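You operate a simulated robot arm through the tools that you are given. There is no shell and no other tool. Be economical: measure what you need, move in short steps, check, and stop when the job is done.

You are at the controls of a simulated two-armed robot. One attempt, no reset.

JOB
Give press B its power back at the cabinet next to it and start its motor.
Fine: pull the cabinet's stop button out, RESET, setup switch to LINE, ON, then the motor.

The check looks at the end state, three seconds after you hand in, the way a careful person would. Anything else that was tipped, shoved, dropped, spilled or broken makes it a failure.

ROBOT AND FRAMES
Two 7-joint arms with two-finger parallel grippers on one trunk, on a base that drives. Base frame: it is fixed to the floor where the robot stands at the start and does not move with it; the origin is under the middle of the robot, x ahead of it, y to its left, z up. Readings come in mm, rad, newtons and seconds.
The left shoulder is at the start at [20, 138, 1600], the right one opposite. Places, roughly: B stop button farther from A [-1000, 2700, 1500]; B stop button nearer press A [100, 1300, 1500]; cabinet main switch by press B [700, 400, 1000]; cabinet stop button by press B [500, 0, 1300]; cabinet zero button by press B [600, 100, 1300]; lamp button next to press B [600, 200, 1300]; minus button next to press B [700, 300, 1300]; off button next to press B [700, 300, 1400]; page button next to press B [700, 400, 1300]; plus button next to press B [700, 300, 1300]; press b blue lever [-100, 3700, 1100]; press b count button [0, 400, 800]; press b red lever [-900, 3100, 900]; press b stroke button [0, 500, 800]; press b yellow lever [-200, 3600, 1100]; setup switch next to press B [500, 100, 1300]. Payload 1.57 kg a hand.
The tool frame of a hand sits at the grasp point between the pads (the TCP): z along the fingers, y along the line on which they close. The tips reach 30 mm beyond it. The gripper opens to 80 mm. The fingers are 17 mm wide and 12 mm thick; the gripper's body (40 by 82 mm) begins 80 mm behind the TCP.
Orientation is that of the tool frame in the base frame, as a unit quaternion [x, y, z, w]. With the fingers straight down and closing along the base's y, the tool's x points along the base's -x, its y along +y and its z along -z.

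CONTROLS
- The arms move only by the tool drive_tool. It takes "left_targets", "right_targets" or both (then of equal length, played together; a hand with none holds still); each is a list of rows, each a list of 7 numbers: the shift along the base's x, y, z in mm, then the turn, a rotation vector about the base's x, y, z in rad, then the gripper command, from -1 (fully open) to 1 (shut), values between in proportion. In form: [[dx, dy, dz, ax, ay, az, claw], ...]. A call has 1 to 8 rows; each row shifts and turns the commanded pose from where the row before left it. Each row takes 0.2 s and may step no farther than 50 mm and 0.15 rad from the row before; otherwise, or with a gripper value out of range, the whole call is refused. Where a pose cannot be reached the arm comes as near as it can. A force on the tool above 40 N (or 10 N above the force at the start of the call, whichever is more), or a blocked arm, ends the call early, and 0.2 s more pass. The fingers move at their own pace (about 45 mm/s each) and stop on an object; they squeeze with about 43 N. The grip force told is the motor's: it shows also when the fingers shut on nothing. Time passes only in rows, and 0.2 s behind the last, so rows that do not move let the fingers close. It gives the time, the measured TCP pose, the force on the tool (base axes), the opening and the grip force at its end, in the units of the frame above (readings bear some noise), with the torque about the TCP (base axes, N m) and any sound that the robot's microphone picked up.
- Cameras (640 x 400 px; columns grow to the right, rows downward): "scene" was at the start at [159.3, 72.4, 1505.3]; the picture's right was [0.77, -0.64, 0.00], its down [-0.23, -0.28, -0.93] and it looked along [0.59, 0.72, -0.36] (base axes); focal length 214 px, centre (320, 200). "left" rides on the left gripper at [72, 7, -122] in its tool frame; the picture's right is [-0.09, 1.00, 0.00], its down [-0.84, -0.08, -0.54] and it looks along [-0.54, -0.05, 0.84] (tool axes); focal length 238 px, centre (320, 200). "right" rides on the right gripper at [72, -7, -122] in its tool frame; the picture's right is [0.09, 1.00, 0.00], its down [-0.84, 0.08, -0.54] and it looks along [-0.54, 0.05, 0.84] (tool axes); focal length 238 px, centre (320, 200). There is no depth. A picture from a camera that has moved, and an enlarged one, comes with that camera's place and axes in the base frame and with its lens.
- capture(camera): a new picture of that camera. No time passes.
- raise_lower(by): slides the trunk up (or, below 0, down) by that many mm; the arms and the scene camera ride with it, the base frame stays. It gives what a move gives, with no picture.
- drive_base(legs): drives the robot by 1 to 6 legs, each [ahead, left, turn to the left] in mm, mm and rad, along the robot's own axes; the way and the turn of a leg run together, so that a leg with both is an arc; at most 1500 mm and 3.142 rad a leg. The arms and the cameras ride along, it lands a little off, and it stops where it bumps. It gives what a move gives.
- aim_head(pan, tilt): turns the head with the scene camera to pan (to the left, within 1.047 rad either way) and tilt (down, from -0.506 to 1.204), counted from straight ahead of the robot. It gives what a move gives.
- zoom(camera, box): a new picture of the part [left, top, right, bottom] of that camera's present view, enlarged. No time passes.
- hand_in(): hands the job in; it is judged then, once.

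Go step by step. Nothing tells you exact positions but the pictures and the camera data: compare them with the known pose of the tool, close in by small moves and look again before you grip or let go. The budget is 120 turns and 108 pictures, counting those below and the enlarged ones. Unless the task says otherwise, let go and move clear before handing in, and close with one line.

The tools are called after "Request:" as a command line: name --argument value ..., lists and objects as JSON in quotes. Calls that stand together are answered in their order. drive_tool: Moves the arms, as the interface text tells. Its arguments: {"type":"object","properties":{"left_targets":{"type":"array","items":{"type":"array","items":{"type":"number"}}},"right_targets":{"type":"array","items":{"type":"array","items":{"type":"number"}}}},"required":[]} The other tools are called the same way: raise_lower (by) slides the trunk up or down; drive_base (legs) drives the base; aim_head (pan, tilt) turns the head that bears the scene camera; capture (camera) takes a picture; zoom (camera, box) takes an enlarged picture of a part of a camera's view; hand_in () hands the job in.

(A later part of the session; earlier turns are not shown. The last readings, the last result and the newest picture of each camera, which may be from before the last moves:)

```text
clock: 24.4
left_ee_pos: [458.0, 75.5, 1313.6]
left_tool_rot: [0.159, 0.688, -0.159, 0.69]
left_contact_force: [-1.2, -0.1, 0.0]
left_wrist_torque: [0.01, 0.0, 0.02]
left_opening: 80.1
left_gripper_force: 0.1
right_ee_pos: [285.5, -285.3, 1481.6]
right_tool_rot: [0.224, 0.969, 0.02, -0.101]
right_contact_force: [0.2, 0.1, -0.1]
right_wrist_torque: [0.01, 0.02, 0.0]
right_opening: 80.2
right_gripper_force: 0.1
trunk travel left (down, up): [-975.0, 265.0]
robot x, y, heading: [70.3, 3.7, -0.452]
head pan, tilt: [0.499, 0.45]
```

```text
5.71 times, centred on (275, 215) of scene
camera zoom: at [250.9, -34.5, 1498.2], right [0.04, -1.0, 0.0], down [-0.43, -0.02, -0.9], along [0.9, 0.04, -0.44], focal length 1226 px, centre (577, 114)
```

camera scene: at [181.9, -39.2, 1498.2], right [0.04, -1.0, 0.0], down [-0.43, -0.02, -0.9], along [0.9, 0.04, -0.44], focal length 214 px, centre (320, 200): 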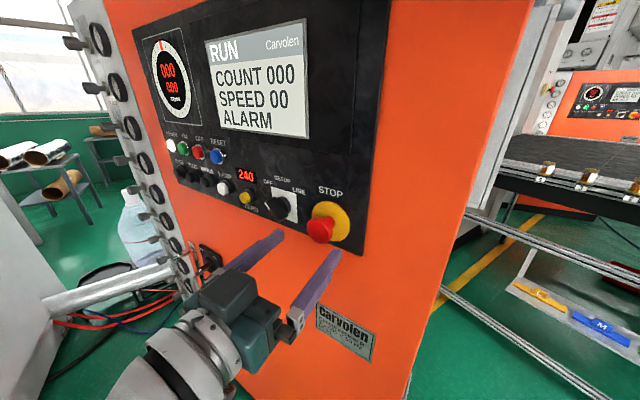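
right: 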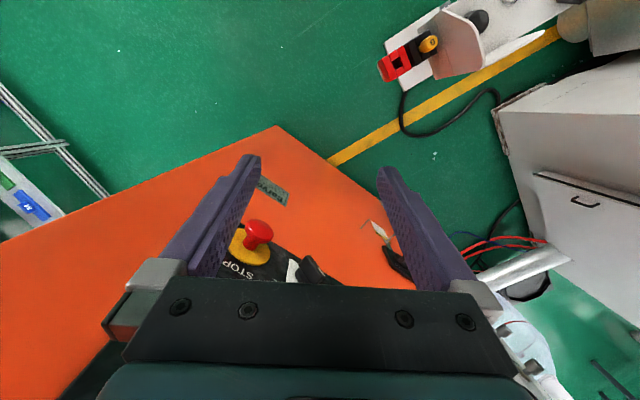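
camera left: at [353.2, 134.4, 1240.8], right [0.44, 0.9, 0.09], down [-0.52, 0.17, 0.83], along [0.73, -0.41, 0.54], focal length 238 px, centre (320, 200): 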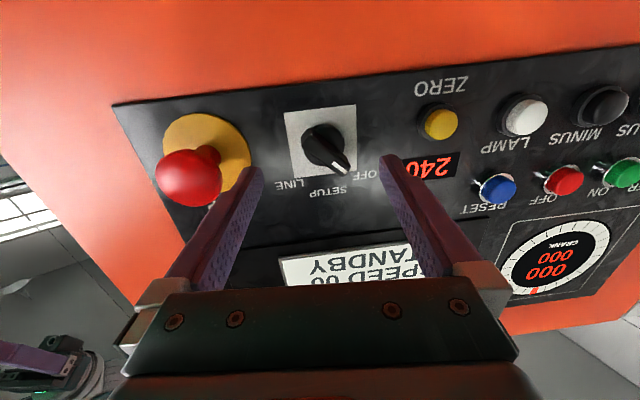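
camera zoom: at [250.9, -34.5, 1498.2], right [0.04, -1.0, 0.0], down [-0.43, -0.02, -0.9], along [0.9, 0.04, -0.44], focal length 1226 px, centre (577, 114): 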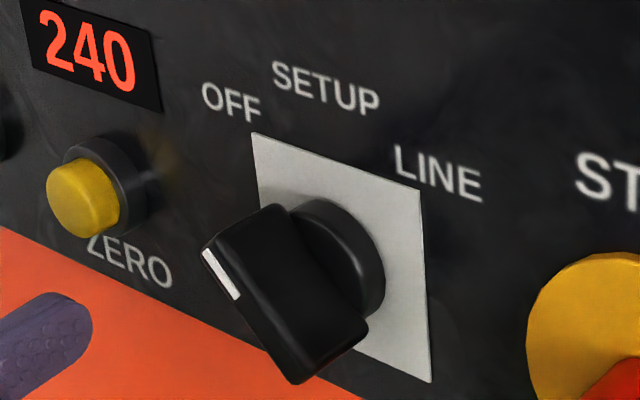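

The bar knob points at OFF, 45° up-left; LINE is 90° clockwise. Its bar is centred about f=440–460, l=275, z=1314. I roll the hand −45° to match the bar and line up.

Request:
drive_tool --left_targets '[[0.4, 0.75, 0.2, -0.1175, 0.0578, 0, -0.3], [0.4, 0.75, 0.2, -0.1175, 0.0578, 0, -0.3], [0.4, 0.75, 0.2, -0.1175, 0.0578, 0, -0.3], [0.4, 0.75, 0.2, -0.1175, 0.0578, 0, -0.3], [0.4, 0.75, 0.2, -0.1175, 0.0578, 0, -0.3], [0.4, 0.75, 0.2, -0.1175, 0.0578, 0, -0.3], [0, 0, 0, 0, 0, 0, -0.3]]'

Request:
capture --camera "left"

Request:
zoom --camera "scene" --box '[180, 140, 340, 270]'

```text
clock: 26.0
left_ee_pos: [462.4, 80.0, 1315.1]
left_tool_rot: [-0.119, 0.697, -0.41, 0.576]
left_contact_force: [-0.9, -0.1, 0.2]
left_wrist_torque: [0.02, -0.01, -0.01]
left_opening: 51.9
left_gripper_force: 0.0
right_ee_pos: [285.5, -286.2, 1481.8]
right_tool_rot: [0.224, 0.969, 0.02, -0.102]
right_contact_force: [-0.3, 0.5, -0.7]
right_wrist_torque: [-0.02, 0.02, 0.0]
right_opening: 80.0
right_gripper_force: 0.1
trunk travel left (down, up): [-975.0, 265.0]
robot x, y, heading: [69.6, 3.6, -0.457]
head pan, tilt: [0.499, 0.45]
```

```text
70 pictures are left
camera left: at [333.3, 91.6, 1258.6], right [0.33, 0.69, -0.64], down [-0.25, 0.72, 0.64], along [0.91, -0.05, 0.42], focal length 238 px, centre (320, 200)
```

left: 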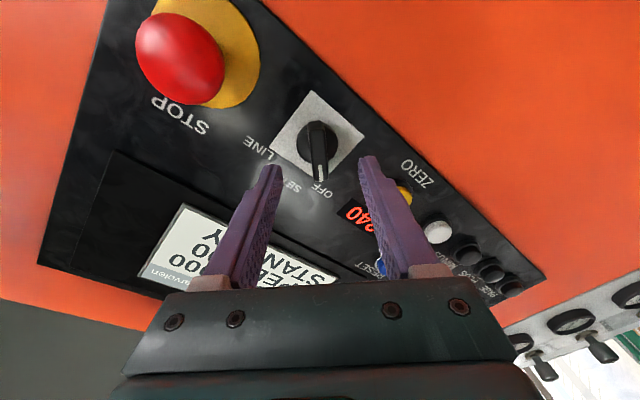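

```text
3.08 times, centred on (260, 205) of scene
camera zoom: at [250.9, -34.6, 1498.2], right [0.04, -1.0, 0.0], down [-0.43, -0.02, -0.9], along [0.9, 0.04, -0.44], focal length 660 px, centre (505, 185)
```

zoom: 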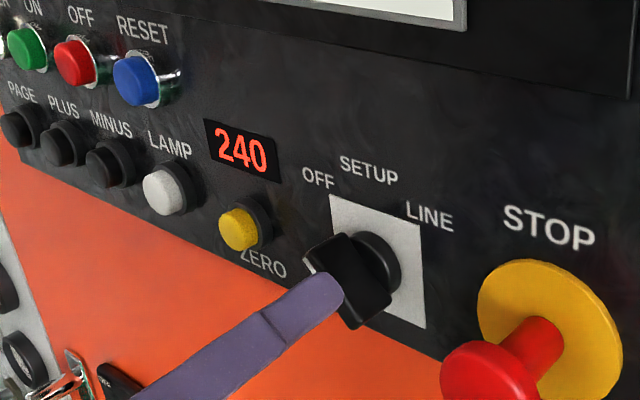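

The bar is aligned with the fingers. I advance 42 mm and check.

Request:
drive_tool --left_targets '[[9.4, -4.6, 0, 0, 0, 0, -0.3], [9.4, -4.6, 0, 0, 0, 0, -0.3], [9.4, -4.6, 0, 0, 0, 0, -0.3], [9.4, -4.6, 0, 0, 0, 0, -0.3]]'

Request:
capture --camera "left"

Request:
zoom --camera "scene" --box '[180, 140, 340, 270]'

```text
clock: 27.0
left_ee_pos: [499.4, 62.2, 1314.2]
left_tool_rot: [-0.117, 0.697, -0.41, 0.577]
left_contact_force: [-1.1, -0.3, -0.4]
left_wrist_torque: [0.02, -0.02, 0.01]
left_opening: 52.2
left_gripper_force: 0.1
right_ee_pos: [285.1, -285.7, 1482.9]
right_tool_rot: [0.225, 0.969, 0.02, -0.102]
right_contact_force: [-0.6, 0.6, 1.0]
right_wrist_torque: [0.0, -0.01, 0.0]
right_opening: 80.0
right_gripper_force: 0.0
trunk travel left (down, up): [-975.0, 265.0]
robot x, y, heading: [69.2, 4.9, -0.458]
head pan, tilt: [0.499, 0.45]
```

```text
68 pictures are left
camera left: at [371.0, 73.3, 1258.1], right [0.34, 0.69, -0.64], down [-0.25, 0.72, 0.65], along [0.91, -0.05, 0.42], focal length 238 px, centre (320, 200)
```

left: 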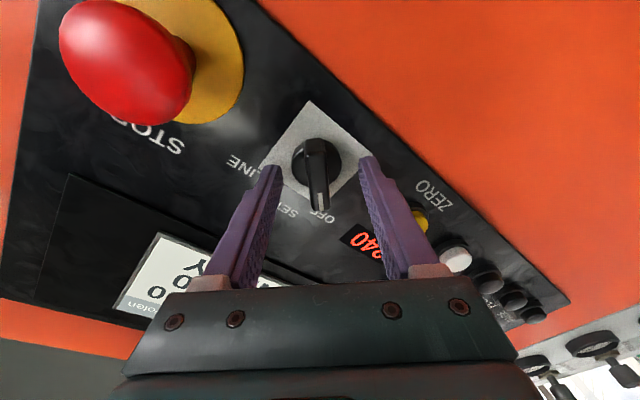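

```text
3.08 times, centred on (260, 205) of scene
camera zoom: at [250.9, -34.5, 1498.2], right [0.04, -1.0, 0.0], down [-0.43, -0.02, -0.9], along [0.9, 0.04, -0.44], focal length 660 px, centre (505, 185)
```

zoom: 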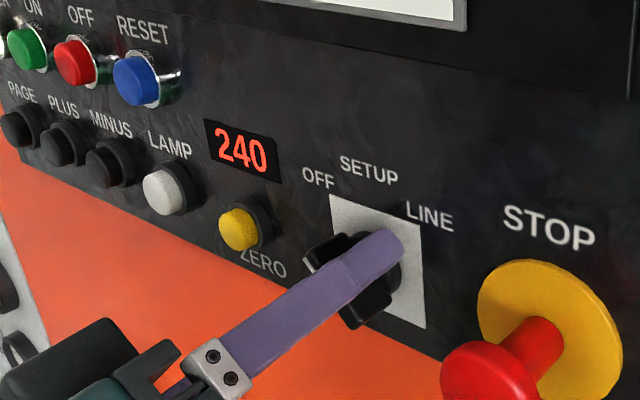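

Good straddle. I close on the bar.

Request:
drive_tool --left_targets '[[0, 0, 0, 0, 0, 0, 1], [0, 0, 0, 0, 0, 0, 1], [0, 0, 0, 0, 0, 0, 1], [0, 0, 0, 0, 0, 0, 1]]'

Request:
capture --camera "left"

```text
clock: 28.0
left_ee_pos: [499.0, 62.5, 1314.9]
left_tool_rot: [-0.116, 0.696, -0.412, 0.576]
left_contact_force: [-7.8, -2.5, 9.5]
left_wrist_torque: [-0.14, -0.55, -0.67]
left_opening: 14.0
left_gripper_force: 29.1
right_ee_pos: [284.2, -287.1, 1483.6]
right_tool_rot: [0.224, 0.969, 0.02, -0.102]
right_contact_force: [-0.1, -0.7, -0.5]
right_wrist_torque: [0.01, 0.0, 0.03]
right_opening: 80.1
right_gripper_force: 0.1
trunk travel left (down, up): [-975.0, 265.0]
robot x, y, heading: [64.2, 5.3, -0.459]
head pan, tilt: [0.499, 0.45]
```

```text
66 pictures are left
camera left: at [370.6, 72.6, 1258.7], right [0.34, 0.69, -0.64], down [-0.25, 0.72, 0.64], along [0.91, -0.06, 0.42], focal length 238 px, centre (320, 200)
```

left: 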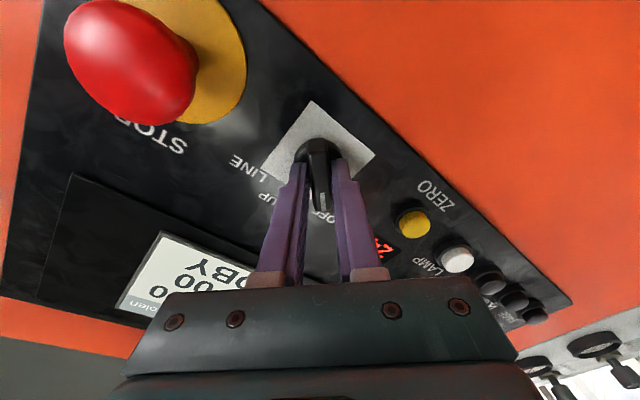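

Gripped at 14 mm. Now I turn clockwise in steps, first half, with a small centering shift.

Request:
drive_tool --left_targets '[[-0.6, -1.2, 1.4, 0, 0, 0, 1], [0, 0, 0, 0.1175, -0.0578, 0, 1], [0, 0, 0, 0.1175, -0.0578, 0, 1], [0, 0, 0, 0.1175, -0.0578, 0, 1], [0, 0, 0, 0.1175, -0.0578, 0, 1], [0, 0, 0, 0.1175, -0.0578, 0, 1], [0, 0, 0, 0.1175, -0.0578, 0, 1]]'

Request:
capture --camera "left"

```text
clock: 29.6
left_ee_pos: [499.0, 62.4, 1315.8]
left_tool_rot: [0.159, 0.687, -0.157, 0.691]
left_contact_force: [-0.7, 2.6, -2.1]
left_wrist_torque: [-0.43, -0.7, -0.57]
left_opening: 14.8
left_gripper_force: 30.8
right_ee_pos: [285.5, -285.9, 1482.6]
right_tool_rot: [0.225, 0.969, 0.02, -0.102]
right_contact_force: [-0.4, -0.8, -0.4]
right_wrist_torque: [-0.01, -0.02, 0.02]
right_opening: 80.2
right_gripper_force: 0.1
trunk travel left (down, up): [-975.0, 265.0]
robot x, y, heading: [66.4, 5.5, -0.45]
head pan, tilt: [0.499, 0.45]
```

```text
65 pictures are left
camera left: at [393.3, 120.1, 1242.5], right [0.44, 0.9, 0.1], down [-0.52, 0.17, 0.83], along [0.73, -0.41, 0.54], focal length 238 px, centre (320, 200)
```

left: 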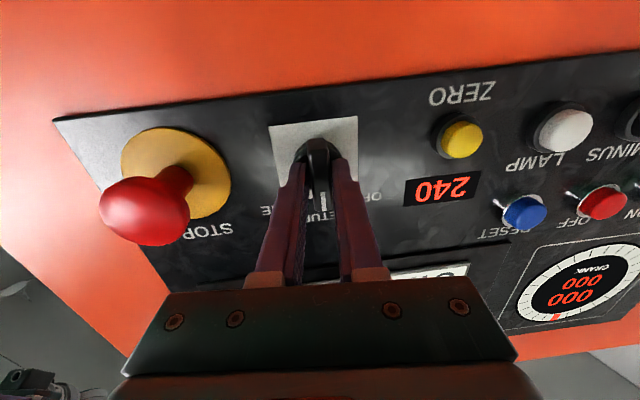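

The knob followed to SETUP. Continue the second half to LINE.

Request:
drive_tool --left_targets '[[0, 0, 0, 0.1175, -0.0578, 0, 1], [0, 0, 0, 0.1175, -0.0578, 0, 1], [0, 0, 0, 0.1175, -0.0578, 0, 1], [0, 0, 0, 0.1175, -0.0578, 0, 1], [0, 0, 0, 0.1175, -0.0578, 0, 1], [0, 0, 0, 0.1175, -0.0578, 0, 1], [0, 0, 0, 0.03, -0.015, 0, 1]]'

Request:
capture --camera "left"

```text
clock: 31.2
left_ee_pos: [498.5, 61.8, 1315.6]
left_tool_rot: [0.42, 0.567, 0.127, 0.697]
left_contact_force: [-0.6, 3.0, -1.9]
left_wrist_torque: [-0.38, 0.72, -0.59]
left_opening: 14.8
left_gripper_force: 30.8
right_ee_pos: [284.7, -286.5, 1482.7]
right_tool_rot: [0.224, 0.969, 0.021, -0.102]
right_contact_force: [-0.8, -0.6, 0.6]
right_wrist_torque: [0.01, -0.01, 0.0]
right_opening: 80.0
right_gripper_force: 0.2
trunk travel left (down, up): [-975.0, 265.0]
robot x, y, heading: [68.9, 6.5, -0.455]
head pan, tilt: [0.499, 0.45]
```

```text
64 pictures are left
camera left: at [415.4, 165.3, 1270.2], right [0.27, 0.55, 0.79], down [-0.78, -0.35, 0.51], along [0.56, -0.75, 0.34], focal length 238 px, centre (320, 200)
```

left: 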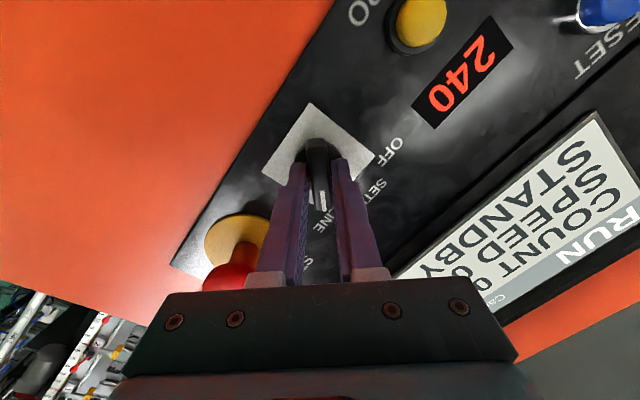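

Knob points at LINE. I open, back out straight and check.

Request:
drive_tool --left_targets '[[0, 0, 0, 0, 0, 0, -0.3], [0, 0, 0, 0, 0, 0, -0.3], [0, 0, 0, 0, 0, 0, -0.3], [-15.7, 7.7, 0, 0, 0, 0, -0.3], [-15.7, 7.7, 0, 0, 0, 0, -0.3], [-15.7, 7.7, 0, 0, 0, 0, -0.3]]'

Request:
zoom --camera "scene" --box '[180, 140, 340, 270]'

```text
clock: 32.6
left_ee_pos: [451.9, 83.9, 1316.0]
left_tool_rot: [0.42, 0.566, 0.127, 0.698]
left_contact_force: [0.7, -0.4, -0.3]
left_wrist_torque: [0.0, 0.0, -0.01]
left_opening: 52.1
left_gripper_force: 0.1
right_ee_pos: [284.0, -287.7, 1482.7]
right_tool_rot: [0.224, 0.969, 0.02, -0.101]
right_contact_force: [0.7, 0.4, -0.2]
right_wrist_torque: [0.02, -0.01, -0.01]
right_opening: 80.0
right_gripper_force: 0.1
trunk travel left (down, up): [-975.0, 265.0]
robot x, y, heading: [67.4, 5.5, -0.451]
head pan, tilt: [0.499, 0.45]
```

```text
3.08 times, centred on (260, 205) of scene
camera zoom: at [250.9, -34.6, 1498.2], right [0.04, -1.0, 0.0], down [-0.43, -0.02, -0.9], along [0.9, 0.04, -0.44], focal length 660 px, centre (505, 185)
```

zoom: 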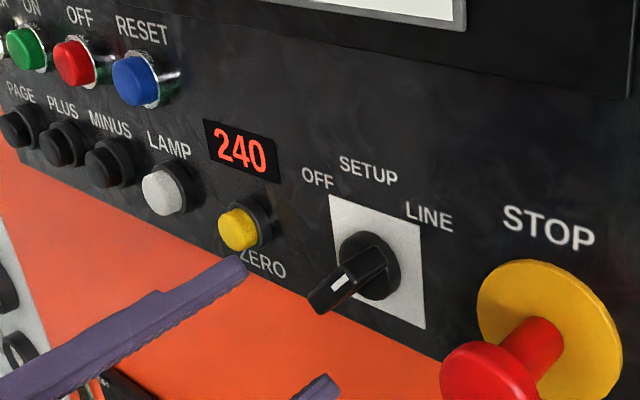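

Request:
capture --camera "left"

```text
62 pictures are left
camera left: at [369.0, 187.9, 1270.3], right [0.27, 0.55, 0.79], down [-0.78, -0.35, 0.51], along [0.56, -0.75, 0.34], focal length 238 px, centre (320, 200)
```

left: 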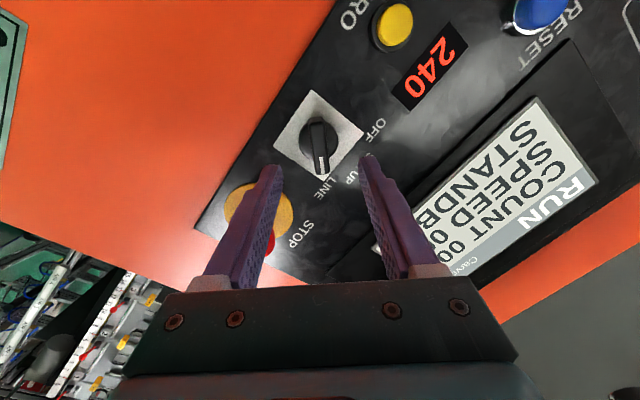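

LINE it is. ON sits further left (l≈572), beyond straight reach, and the console's end is too close to slide the base left, so I'll approach with the hand yawed left by 0.5 rad.

Request:
drive_tool --left_targets '[[18.4, 37.3, 9.3, -0.1154, 0.0251, 0.0673, 1], [18.4, 37.3, 9.3, -0.1154, 0.0251, 0.0673, 1], [18.4, 37.3, 9.3, -0.1154, 0.0251, 0.0673, 1], [18.4, 37.3, 9.3, -0.1154, 0.0251, 0.0673, 1], [18.4, 37.3, 9.3, -0.1154, 0.0251, 0.0673, 1], [18.4, 37.3, 9.3, -0.1154, 0.0251, 0.0673, 1], [18.4, 37.3, 9.3, -0.1154, 0.0251, 0.0673, 1]]'

Request:
capture --camera "left"

Request:
zoom --camera "scene" --box '[40, 60, 280, 240]'

```text
clock: 34.2
left_ee_pos: [580.3, 345.7, 1380.5]
left_tool_rot: [-0.018, 0.707, 0.016, 0.707]
left_contact_force: [0.4, 0.0, 0.0]
left_wrist_torque: [-0.01, -0.01, 0.0]
left_opening: 0.1
left_gripper_force: 21.2
right_ee_pos: [285.4, -286.4, 1481.5]
right_tool_rot: [0.225, 0.969, 0.02, -0.102]
right_contact_force: [-0.1, 0.3, 0.5]
right_wrist_torque: [0.0, 0.01, 0.02]
right_opening: 80.1
right_gripper_force: 0.0
trunk travel left (down, up): [-975.0, 265.0]
robot x, y, heading: [67.7, 3.7, -0.452]
head pan, tilt: [0.499, 0.45]
```

```text
61 pictures are left
camera left: at [458.9, 345.7, 1308.7], right [-0.05, 0.99, 0.09], down [-0.54, -0.1, 0.84], along [0.84, -0.01, 0.54], focal length 238 px, centre (320, 200)
```

left: 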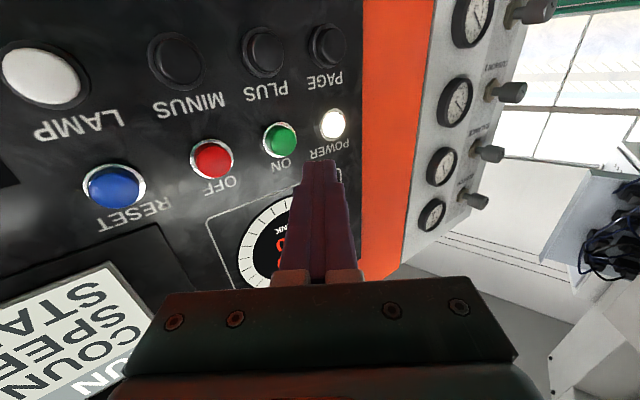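

```text
2.22 times, centred on (160, 150) of scene
camera zoom: at [250.9, -34.6, 1498.2], right [0.04, -1.0, 0.0], down [-0.43, -0.02, -0.9], along [0.9, 0.04, -0.44], focal length 477 px, centre (676, 311)
```

zoom: 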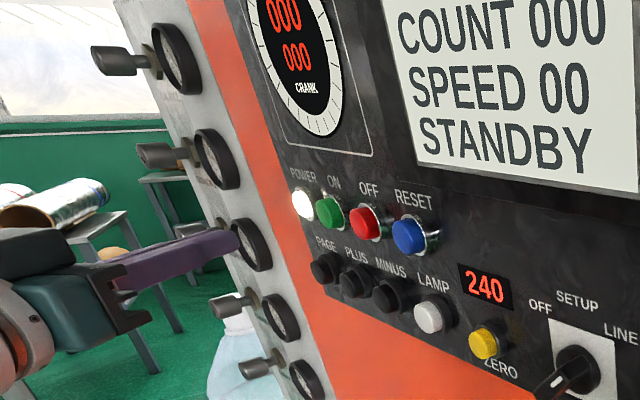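

ON is at about f=464, l=575, z=1380, matching both views. I advance along the normal to just short of it and look.

Request:
drive_tool --left_targets '[[9.2, -3.9, 0, 0, 0, 0, 1], [9.2, -3.9, 0, 0, 0, 0, 1], [9.2, -3.9, 0, 0, 0, 0, 1], [9.2, -3.9, 0, 0, 0, 0, 1], [9.2, -3.9, 0, 0, 0, 0, 1]]'

Request:
capture --camera "left"

Request:
zoom --camera "scene" --box '[100, 80, 260, 200]'

```text
clock: 35.4
left_ee_pos: [625.9, 325.1, 1380.1]
left_tool_rot: [-0.016, 0.708, 0.016, 0.706]
left_contact_force: [-0.2, 0.2, 0.1]
left_wrist_torque: [-0.02, 0.01, 0.02]
left_opening: 0.0
left_gripper_force: 21.3
right_ee_pos: [284.6, -285.9, 1482.0]
right_tool_rot: [0.224, 0.969, 0.02, -0.102]
right_contact_force: [0.2, 0.3, -0.3]
right_wrist_torque: [0.0, -0.01, 0.01]
right_opening: 80.0
right_gripper_force: 0.0
trunk travel left (down, up): [-975.0, 265.0]
robot x, y, heading: [69.4, 3.7, -0.455]
head pan, tilt: [0.499, 0.45]
```

```text
59 pictures are left
camera left: at [505.3, 326.1, 1308.3], right [-0.04, 0.99, 0.09], down [-0.54, -0.1, 0.84], along [0.84, -0.01, 0.54], focal length 238 px, centre (320, 200)
```

left: 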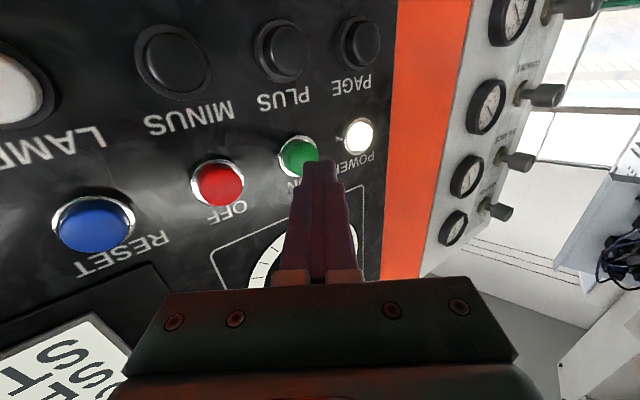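

```text
3.33 times, centred on (180, 140) of scene
camera zoom: at [250.9, -34.5, 1498.2], right [0.04, -1.0, 0.0], down [-0.43, -0.02, -0.9], along [0.9, 0.04, -0.44], focal length 715 px, centre (787, 400)
```

zoom: 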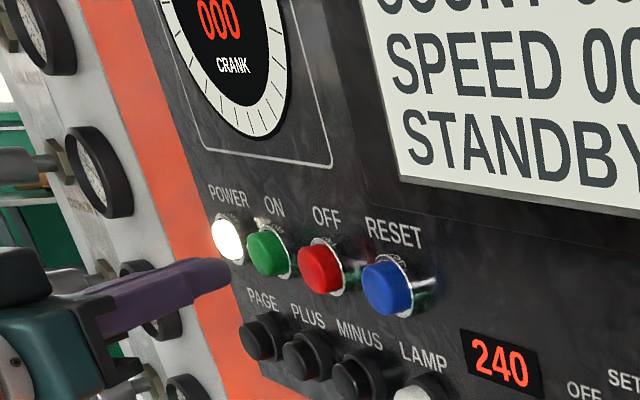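

Tip is about 12 mm short and lined up on ON. I press in 5 mm steps.

Request:
drive_tool --left_targets '[[4.5, -2.2, -1.5, 0, 0, 0, 1], [4.5, -2.2, 0, 0, 0, 0, 1], [4.5, -2.2, 0, 0, 0, 0, 1], [3.6, -1.8, 0, 0, 0, 0, 1]]'

Request:
capture --camera "left"

Request:
zoom --camera "scene" --box '[100, 80, 260, 200]'

```text
clock: 36.4
left_ee_pos: [643.4, 316.3, 1379.5]
left_tool_rot: [-0.015, 0.707, 0.015, 0.707]
left_contact_force: [0.2, -0.1, 0.0]
left_wrist_torque: [0.05, -0.01, 0.03]
left_opening: 0.0
left_gripper_force: 21.6
right_ee_pos: [285.3, -286.3, 1482.0]
right_tool_rot: [0.224, 0.969, 0.02, -0.102]
right_contact_force: [0.3, 0.4, -0.5]
right_wrist_torque: [-0.02, -0.02, -0.03]
right_opening: 80.2
right_gripper_force: 0.0
trunk travel left (down, up): [-975.0, 265.0]
robot x, y, heading: [69.0, 3.9, -0.451]
head pan, tilt: [0.499, 0.45]
```

```text
57 pictures are left
camera left: at [522.1, 317.6, 1306.8], right [-0.04, 0.99, 0.09], down [-0.54, -0.1, 0.84], along [0.84, -0.01, 0.54], focal length 238 px, centre (320, 200)
```

left: 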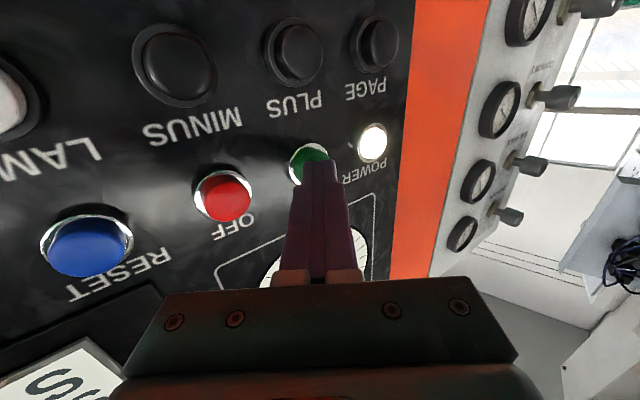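

```text
3.33 times, centred on (180, 140) of scene
camera zoom: at [250.9, -34.6, 1498.2], right [0.04, -1.0, 0.0], down [-0.43, -0.02, -0.9], along [0.9, 0.04, -0.44], focal length 715 px, centre (787, 400)
```

zoom: 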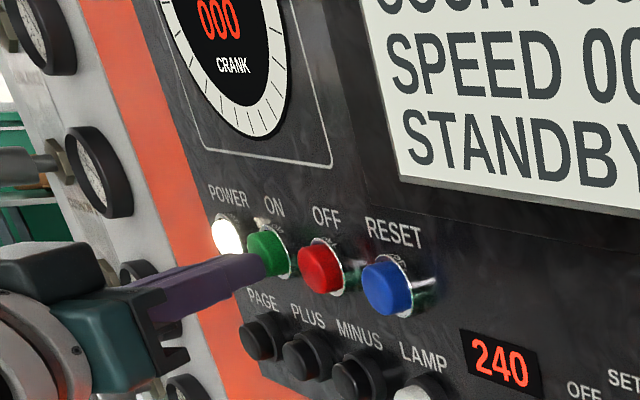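

No contact yet; the tip seems right at the button. I raise 2 mm and continue pressing.

Request:
drive_tool --left_targets '[[3.6, -1.8, 2, 0, 0, 0, 1], [3.6, -1.8, 0, 0, 0, 0, 1], [3.6, -1.8, 0, 0, 0, 0, 1]]'

Request:
capture --camera "left"

Request:
zoom --camera "scene" --box '[100, 80, 260, 200]'

```text
clock: 37.3
left_ee_pos: [650.7, 314.4, 1380.9]
left_tool_rot: [-0.017, 0.708, 0.017, 0.706]
left_contact_force: [-23.6, 0.1, 4.6]
left_wrist_torque: [-0.02, -0.16, -0.21]
left_opening: 0.0
left_gripper_force: 21.9
right_ee_pos: [284.6, -286.3, 1481.1]
right_tool_rot: [0.223, 0.969, 0.02, -0.104]
right_contact_force: [-0.1, -0.4, -0.1]
right_wrist_torque: [0.0, -0.06, -0.03]
right_opening: 80.1
right_gripper_force: 0.1
trunk travel left (down, up): [-975.0, 265.0]
robot x, y, heading: [72.2, 1.6, -0.456]
head pan, tilt: [0.499, 0.45]
heard: click
stopped in row 3 (left hand): the force on the tool passed its limit at 41 N (the readings are from after the stop); the commanded pose is now the measured one
```

```text
55 pictures are left
camera left: at [529.5, 314.2, 1308.5], right [-0.05, 0.99, 0.09], down [-0.54, -0.1, 0.84], along [0.84, -0.01, 0.54], focal length 238 px, centre (320, 200)
```

left: 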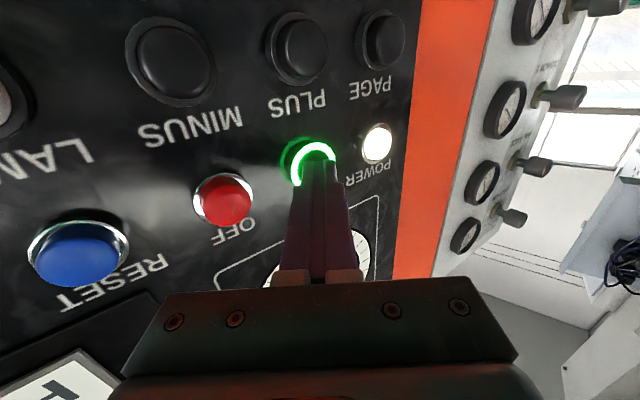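

```text
3.33 times, centred on (180, 140) of scene
camera zoom: at [249.1, -34.0, 1497.9], right [0.04, -1.0, 0.0], down [-0.44, -0.02, -0.9], along [0.9, 0.04, -0.44], focal length 715 px, centre (787, 400)
```

zoom: 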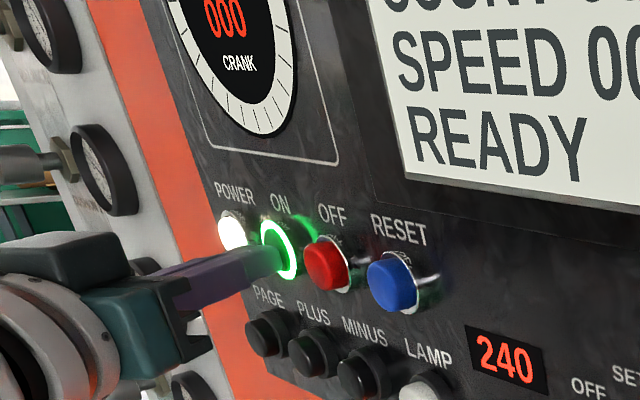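

Click, ON lit and the display says READY. I back the hand off and look at press B's console.

Request:
drive_tool --left_targets '[[-22, 10.8, 0, 0, 0, 0, 1], [-22, 10.8, 0, 0, 0, 0, 1], [-22, 10.8, 0, 0, 0, 0, 1], [-22, 10.8, 0, 0, 0, 0, 1]]'

Request:
aim_head --pan 1.047 --tilt 0.9

Request:
capture --camera "scene"

```text
clock: 38.3
left_ee_pos: [565.3, 357.0, 1381.8]
left_tool_rot: [-0.016, 0.706, 0.016, 0.708]
left_contact_force: [0.5, 0.0, -0.2]
left_wrist_torque: [-0.01, 0.03, 0.01]
left_opening: 0.1
left_gripper_force: 21.2
right_ee_pos: [285.4, -286.5, 1481.5]
right_tool_rot: [0.223, 0.969, 0.02, -0.102]
right_contact_force: [-0.5, 1.0, -0.4]
right_wrist_torque: [-0.01, -0.03, 0.04]
right_opening: 80.1
right_gripper_force: 0.0
trunk travel left (down, up): [-975.0, 265.0]
robot x, y, heading: [71.5, 8.8, -0.458]
head pan, tilt: [0.499, 0.45]
```

```text
clock: 39.2
left_ee_pos: [564.3, 356.2, 1383.1]
left_tool_rot: [-0.017, 0.707, 0.017, 0.707]
left_contact_force: [0.4, -0.7, -0.1]
left_wrist_torque: [0.0, 0.01, 0.01]
left_opening: 0.0
left_gripper_force: 21.4
right_ee_pos: [283.6, -286.2, 1482.1]
right_tool_rot: [0.224, 0.969, 0.019, -0.102]
right_contact_force: [0.2, 0.0, 0.7]
right_wrist_torque: [0.02, -0.01, -0.01]
right_opening: 79.8
right_gripper_force: 0.0
trunk travel left (down, up): [-975.0, 265.0]
robot x, y, heading: [65.7, 6.1, -0.457]
head pan, tilt: [1.047, 0.901]
```

```text
53 pictures are left
camera scene: at [221.2, 3.7, 1459.9], right [0.56, -0.83, 0.0], down [-0.65, -0.44, -0.62], along [0.52, 0.35, -0.78], focal length 214 px, centre (320, 200)
```

scene: 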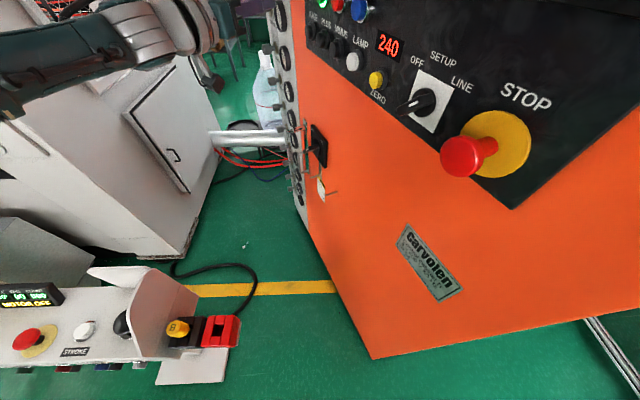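

Request:
zoom --camera "scene" --box '[0, 250, 250, 400]'

```text
2.56 times, centred on (125, 325) of scene
camera zoom: at [221.2, 3.7, 1459.9], right [0.56, -0.83, 0.0], down [-0.65, -0.44, -0.62], along [0.52, 0.35, -0.78], focal length 549 px, centre (819, -120)
```

zoom: 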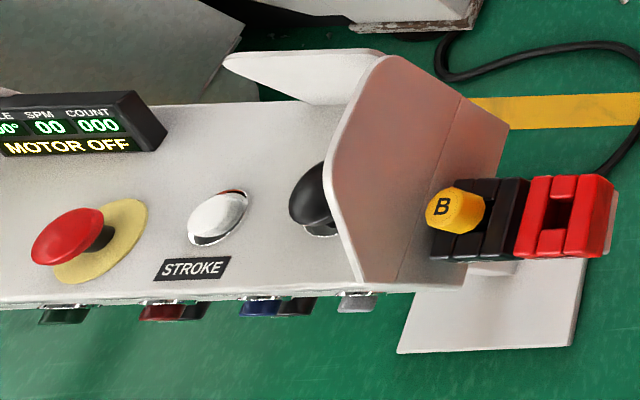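

Console reads "MOTOR OFF", so power is back. The motor button must be the green one on its front face, which faces away from the press. I first back the base off the cabinet diagonally away from the console.

Request:
drive_base --legs '[[-120, 0, 0], [0, -120, 0]]'

Request:
drive_tool --left_targets '[[-10, -38, 0, 0, 0, -0.12, 1], [-10, -38, 0, 0, 0, -0.12, 1], [-10, -38, 0, 0, 0, -0.12, 1], [-10, -38, 0, 0, 0, -0.12, 1], [-10, -38, 0, 0, 0, 0, 1], [-10, -38, 0, 0, 0, 0, 1]]'

Request:
aim_head --pan 1.047 --tilt 0.5

Request:
capture --camera "scene"

```text
clock: 41.3
left_ee_pos: [406.0, 302.0, 1382.0]
left_tool_rot: [-0.016, 0.706, 0.016, 0.708]
left_contact_force: [-0.2, 0.3, 0.2]
left_wrist_torque: [-0.01, 0.0, 0.0]
left_opening: 0.0
left_gripper_force: 20.7
right_ee_pos: [126.1, -341.5, 1482.3]
right_tool_rot: [0.223, 0.969, 0.02, -0.102]
right_contact_force: [-0.3, 0.7, 0.0]
right_wrist_torque: [0.03, 0.0, 0.01]
right_opening: 80.0
right_gripper_force: 0.1
trunk travel left (down, up): [-975.0, 265.0]
robot x, y, heading: [-87.5, -48.1, -0.451]
head pan, tilt: [1.047, 0.901]
```

```text
clock: 42.7
left_ee_pos: [347.5, 73.4, 1382.5]
left_tool_rot: [0.152, 0.69, -0.152, 0.691]
left_contact_force: [-0.3, 0.6, -0.4]
left_wrist_torque: [0.02, -0.01, 0.0]
left_opening: 0.1
left_gripper_force: 21.8
right_ee_pos: [126.2, -339.8, 1482.5]
right_tool_rot: [0.224, 0.969, 0.02, -0.102]
right_contact_force: [-0.1, 0.8, 0.0]
right_wrist_torque: [-0.01, 0.02, 0.03]
right_opening: 80.0
right_gripper_force: 0.1
trunk travel left (down, up): [-975.0, 265.0]
robot x, y, heading: [-92.9, -51.9, -0.45]
head pan, tilt: [1.047, 0.901]
```

```text
clock: 43.6
left_ee_pos: [346.9, 74.4, 1383.0]
left_tool_rot: [0.151, 0.69, -0.152, 0.691]
left_contact_force: [0.3, 0.1, -0.6]
left_wrist_torque: [0.01, -0.03, -0.02]
left_opening: 0.0
left_gripper_force: 21.7
right_ee_pos: [126.2, -340.5, 1482.7]
right_tool_rot: [0.224, 0.969, 0.02, -0.102]
right_contact_force: [0.2, -0.3, 0.0]
right_wrist_torque: [-0.02, -0.02, 0.0]
right_opening: 79.8
right_gripper_force: 0.1
trunk travel left (down, up): [-975.0, 265.0]
robot x, y, heading: [-89.4, -51.8, -0.455]
head pan, tilt: [1.047, 0.499]
```

```text
51 pictures are left
camera scene: at [75.4, -42.4, 1493.6], right [0.56, -0.83, 0.0], down [-0.4, -0.27, -0.88], along [0.73, 0.49, -0.48], focal length 214 px, centre (320, 200)
```

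scene: 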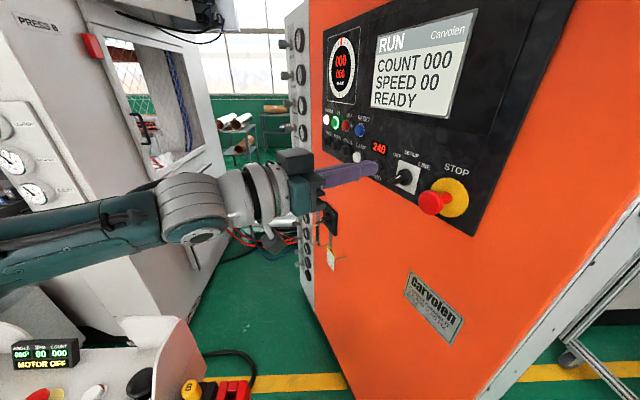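

Everything clear. I turn left toward heading 0.62 to look at the console's front and the floor beside it.

Request:
drive_base --legs '[[0, 0, 1.07]]'

Request:
aim_head --pan 0.5 --tilt 0.7

Request:
capture --camera "scene"

```text
clock: 46.7
left_ee_pos: [14.6, 391.6, 1382.2]
left_tool_rot: [-0.218, 0.673, 0.218, 0.672]
left_contact_force: [-0.5, 0.0, 1.2]
left_wrist_torque: [-0.01, -0.01, 0.03]
left_opening: 0.0
left_gripper_force: 20.9
right_ee_pos: [269.4, -4.0, 1481.3]
right_tool_rot: [-0.297, 0.949, -0.035, -0.098]
right_contact_force: [-1.2, -0.2, 1.1]
right_wrist_torque: [-0.01, -0.04, 0.0]
right_opening: 80.0
right_gripper_force: 0.1
trunk travel left (down, up): [-975.0, 265.0]
robot x, y, heading: [-91.0, -50.8, 0.603]
head pan, tilt: [1.047, 0.499]
```

```text
clock: 47.6
left_ee_pos: [15.2, 392.8, 1382.1]
left_tool_rot: [-0.218, 0.672, 0.218, 0.673]
left_contact_force: [-0.2, -0.2, 0.2]
left_wrist_torque: [-0.01, 0.01, 0.03]
left_opening: 0.2
left_gripper_force: 21.3
right_ee_pos: [269.4, -2.7, 1482.0]
right_tool_rot: [-0.298, 0.949, -0.035, -0.099]
right_contact_force: [0.8, 0.1, -0.1]
right_wrist_torque: [0.01, 0.03, -0.01]
right_opening: 80.2
right_gripper_force: 0.0
trunk travel left (down, up): [-975.0, 265.0]
robot x, y, heading: [-88.8, -51.0, 0.606]
head pan, tilt: [0.499, 0.7]
```

```text
50 pictures are left
camera scene: at [30.4, 83.4, 1476.0], right [0.89, -0.45, 0.0], down [-0.29, -0.58, -0.77], along [0.34, 0.68, -0.64], focal length 214 px, centre (320, 200)
```

scene: 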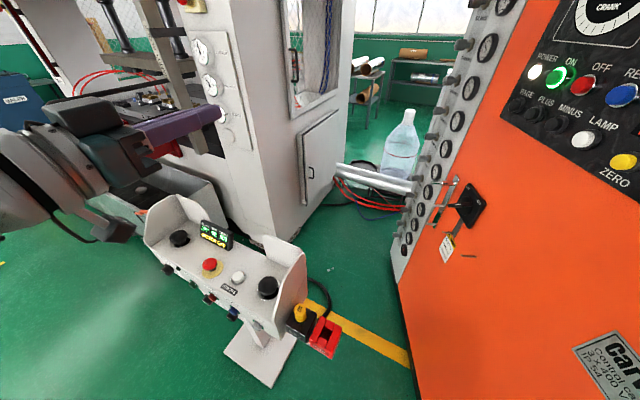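

Request:
zoom --camera "scene" --box '[130, 190, 350, 390]'

Request:
aim_head --pan 1.047 --tilt 0.6

Request:
capture --camera "scene"

```text
2.00 times, centred on (240, 290) of scene
camera zoom: at [30.4, 83.4, 1476.0], right [0.89, -0.45, 0.0], down [-0.29, -0.58, -0.77], along [0.34, 0.68, -0.64], focal length 429 px, centre (480, 20)
```

zoom: 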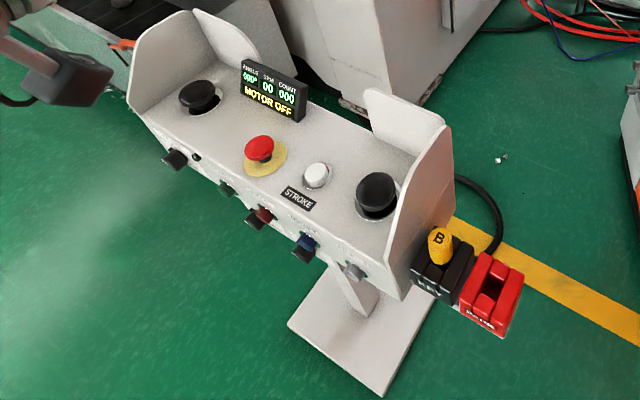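

```text
clock: 48.6
left_ee_pos: [15.4, 392.3, 1381.8]
left_tool_rot: [-0.218, 0.673, 0.218, 0.673]
left_contact_force: [-0.1, -0.3, -0.3]
left_wrist_torque: [-0.02, 0.02, 0.02]
left_opening: 0.0
left_gripper_force: 21.4
right_ee_pos: [269.3, -2.3, 1482.3]
right_tool_rot: [-0.298, 0.949, -0.035, -0.097]
right_contact_force: [-0.4, -0.8, 0.2]
right_wrist_torque: [-0.01, -0.01, 0.0]
right_opening: 79.9
right_gripper_force: 0.0
trunk travel left (down, up): [-975.0, 265.0]
robot x, y, heading: [-92.1, -49.3, 0.603]
head pan, tilt: [1.047, 0.6]
```

```text
48 pictures are left
camera scene: at [-14.9, 95.5, 1484.6], right [1.0, 0.08, 0.0], down [0.05, -0.56, -0.82], along [-0.07, 0.82, -0.57], focal length 214 px, centre (320, 200)
```

scene: 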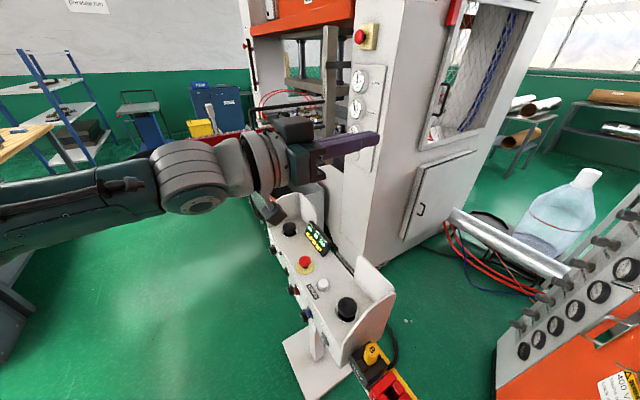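

The green front button triangulates to about (-190,610,785), and the console front's inward normal is heading ≈0.625. I drive to a stand in front of it over clear floor.

Request:
drive_base --legs '[[-130, 0, 0], [0, 385, 0], [0, 0, 0.02]]'

Request:
aim_head --pan 0.1 --tilt 1.0

Request:
capture --camera "scene"

```text
clock: 52.3
left_ee_pos: [-321.3, 636.5, 1382.8]
left_tool_rot: [-0.225, 0.671, 0.225, 0.67]
left_contact_force: [0.1, 0.2, 0.2]
left_wrist_torque: [-0.07, 0.0, 0.02]
left_opening: 0.0
left_gripper_force: 21.3
right_ee_pos: [-58.5, 247.1, 1481.2]
right_tool_rot: [-0.308, 0.946, -0.036, -0.098]
right_contact_force: [0.0, 0.5, 0.1]
right_wrist_torque: [-0.03, 0.0, -0.03]
right_opening: 80.0
right_gripper_force: 0.0
trunk travel left (down, up): [-975.0, 265.0]
robot x, y, heading: [-418.5, 192.6, 0.627]
head pan, tilt: [1.047, 0.6]
```

```text
clock: 53.5
left_ee_pos: [-320.8, 635.8, 1381.7]
left_tool_rot: [-0.225, 0.67, 0.225, 0.67]
left_contact_force: [0.1, 1.0, 0.6]
left_wrist_torque: [0.01, 0.03, -0.03]
left_opening: 0.0
left_gripper_force: 21.7
right_ee_pos: [-58.8, 247.3, 1480.8]
right_tool_rot: [-0.308, 0.946, -0.035, -0.098]
right_contact_force: [0.9, 0.6, -0.1]
right_wrist_torque: [0.01, -0.01, -0.05]
right_opening: 80.3
right_gripper_force: 0.0
trunk travel left (down, up): [-975.0, 265.0]
robot x, y, heading: [-418.5, 187.4, 0.629]
head pan, tilt: [0.099, 1.0]
```

```text
47 pictures are left
camera scene: at [-283.5, 297.7, 1452.6], right [0.67, -0.75, 0.0], down [-0.63, -0.56, -0.54], along [0.4, 0.36, -0.84], focal length 214 px, centre (320, 200)
```

scene: 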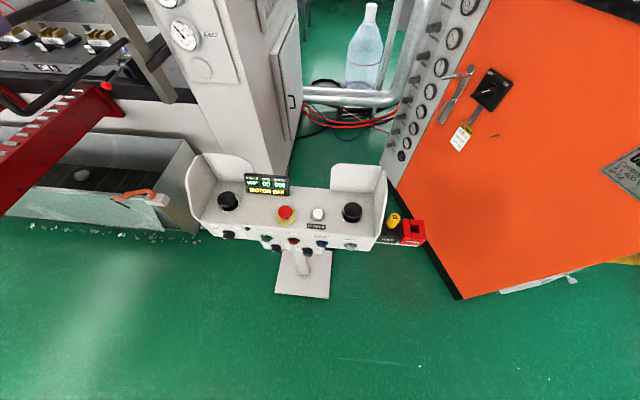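

Request:
raise_lower --by -400

Request:
aim_head --pan 0.2 --tilt 0.6

Request:
capture --camera "scene"

```text
clock: 57.3
left_ee_pos: [-321.0, 636.1, 982.6]
left_tool_rot: [-0.225, 0.67, 0.225, 0.671]
left_contact_force: [0.7, 0.3, -0.3]
left_wrist_torque: [0.0, -0.01, -0.01]
left_opening: 0.0
left_gripper_force: 21.1
right_ee_pos: [-57.4, 246.8, 1081.5]
right_tool_rot: [-0.308, 0.946, -0.036, -0.098]
right_contact_force: [0.3, 1.2, -0.3]
right_wrist_torque: [-0.01, 0.02, 0.01]
right_opening: 80.0
right_gripper_force: 0.0
trunk travel left (down, up): [-575.0, 665.0]
robot x, y, heading: [-417.1, 192.3, 0.629]
head pan, tilt: [0.099, 1.0]
```

```text
clock: 58.2
left_ee_pos: [-321.7, 636.5, 982.4]
left_tool_rot: [-0.225, 0.67, 0.225, 0.671]
left_contact_force: [-0.6, -0.1, 0.0]
left_wrist_torque: [-0.02, -0.03, 0.03]
left_opening: 0.1
left_gripper_force: 21.0
right_ee_pos: [-59.0, 247.1, 1081.7]
right_tool_rot: [-0.309, 0.945, -0.036, -0.097]
right_contact_force: [0.0, -0.1, 0.1]
right_wrist_torque: [0.01, -0.03, -0.02]
right_opening: 79.9
right_gripper_force: 0.1
trunk travel left (down, up): [-575.0, 665.0]
robot x, y, heading: [-416.2, 192.1, 0.626]
head pan, tilt: [0.201, 0.6]
```

```text
46 pictures are left
camera scene: at [-275.7, 316.5, 1084.6], right [0.74, -0.68, 0.0], down [-0.38, -0.42, -0.82], along [0.56, 0.61, -0.57], focal length 214 px, centre (320, 200)
```

scene: 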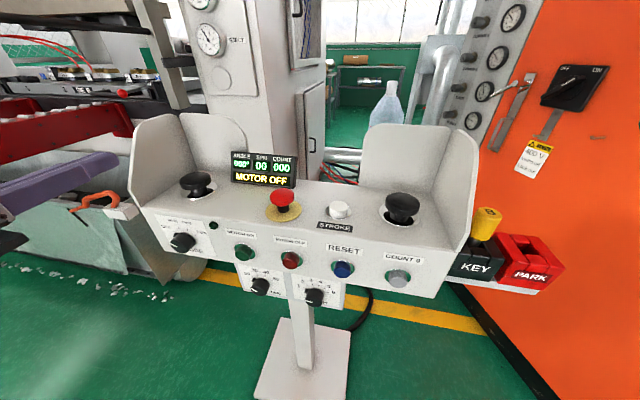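

Request:
zoom --camera "scene" --box '[140, 200, 300, 310]'

Request:
zoom --camera "scene" --box '[260, 200, 440, 310]'

```text
3.64 times, centred on (220, 255) of scene
camera zoom: at [-275.7, 316.5, 1084.6], right [0.74, -0.68, 0.0], down [-0.38, -0.42, -0.82], along [0.56, 0.61, -0.57], focal length 780 px, centre (684, 0)
```

zoom: 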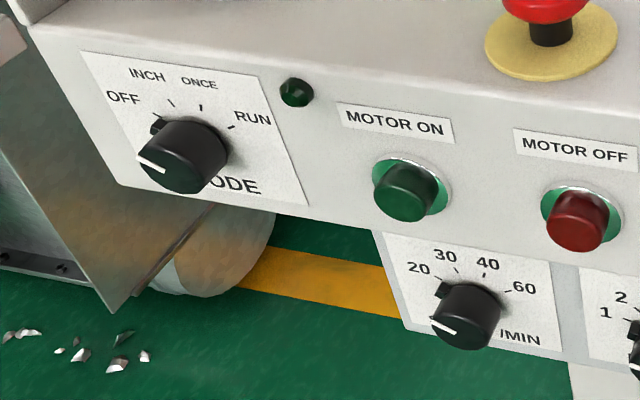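

```text
3.56 times, centred on (350, 255) of scene
camera zoom: at [-275.7, 316.5, 1084.6], right [0.74, -0.68, 0.0], down [-0.38, -0.42, -0.82], along [0.56, 0.61, -0.57], focal length 763 px, centre (213, 4)
```

zoom: 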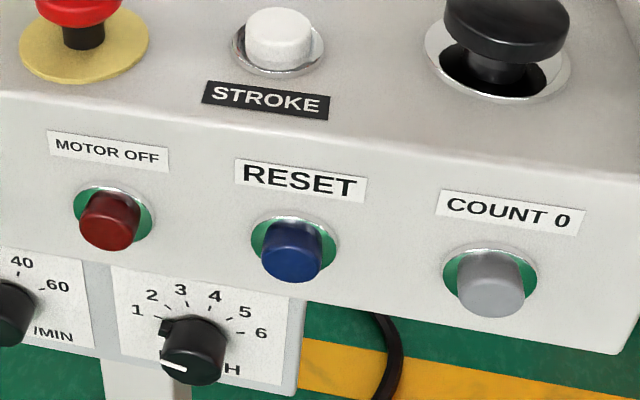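

The front is readable: MOTOR ON is the green button at about (-194,610,785). I shift the left hand in line at this height, then lower the trunk.

Request:
drive_tool --left_targets '[[18.7, -26, 0, 0, 0, 0, 1], [18.7, -26, 0, 0, 0, 0, 1], [18.7, -26, 0, 0, 0, 0, 1], [-4, -3, 0, 0, 0, 0, 1]]'

Request:
raise_lower --by -170

Request:
capture --camera "left"

Request:
capture --camera "scene"

```text
clock: 59.2
left_ee_pos: [-268.9, 555.0, 983.6]
left_tool_rot: [-0.225, 0.67, 0.225, 0.67]
left_contact_force: [0.2, 0.2, -0.2]
left_wrist_torque: [-0.02, -0.01, -0.01]
left_opening: 0.0
left_gripper_force: 21.5
right_ee_pos: [-58.3, 247.7, 1081.7]
right_tool_rot: [-0.308, 0.946, -0.034, -0.098]
right_contact_force: [0.1, 0.0, -0.3]
right_wrist_torque: [-0.02, -0.03, 0.03]
right_opening: 80.1
right_gripper_force: 0.0
trunk travel left (down, up): [-575.0, 665.0]
robot x, y, heading: [-420.8, 194.8, 0.626]
head pan, tilt: [0.201, 0.6]
```

```text
clock: 61.1
left_ee_pos: [-269.2, 555.7, 811.5]
left_tool_rot: [-0.225, 0.67, 0.225, 0.671]
left_contact_force: [0.6, 0.6, 1.0]
left_wrist_torque: [0.0, -0.01, 0.02]
left_opening: 0.2
left_gripper_force: 21.5
right_ee_pos: [-58.4, 247.3, 911.5]
right_tool_rot: [-0.307, 0.946, -0.036, -0.098]
right_contact_force: [0.7, 0.2, -0.6]
right_wrist_torque: [0.05, -0.01, 0.0]
right_opening: 79.8
right_gripper_force: 0.1
trunk travel left (down, up): [-405.0, 835.0]
robot x, y, heading: [-418.8, 192.5, 0.626]
head pan, tilt: [0.201, 0.6]
```

```text
43 pictures are left
camera left: at [-369.1, 486.4, 740.1], right [-0.6, 0.79, 0.09], down [-0.39, -0.39, 0.84], along [0.7, 0.47, 0.54], focal length 238 px, centre (320, 200)
```

left: 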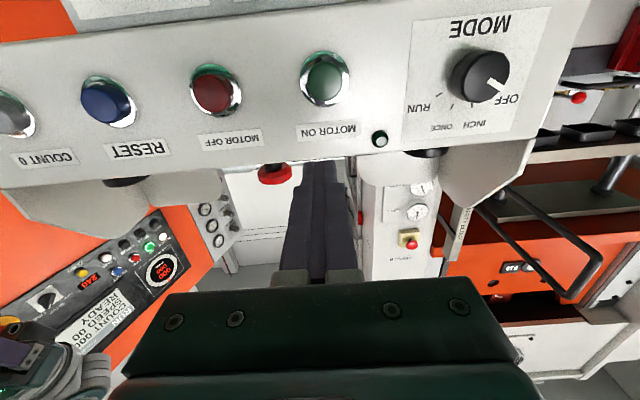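

```text
42 pictures are left
camera scene: at [-275.7, 316.5, 914.7], right [0.74, -0.68, 0.0], down [-0.38, -0.42, -0.83], along [0.56, 0.61, -0.56], focal length 214 px, centre (320, 200)
```

scene: 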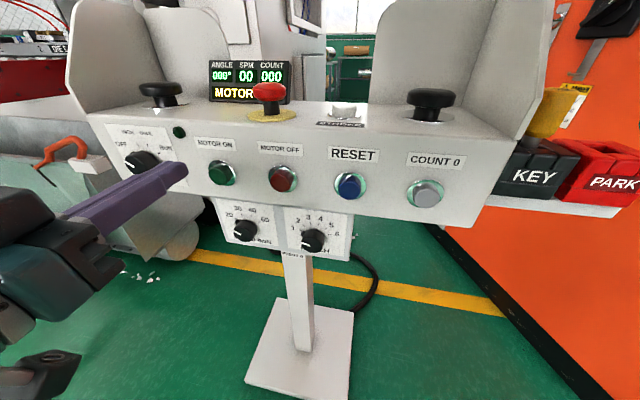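

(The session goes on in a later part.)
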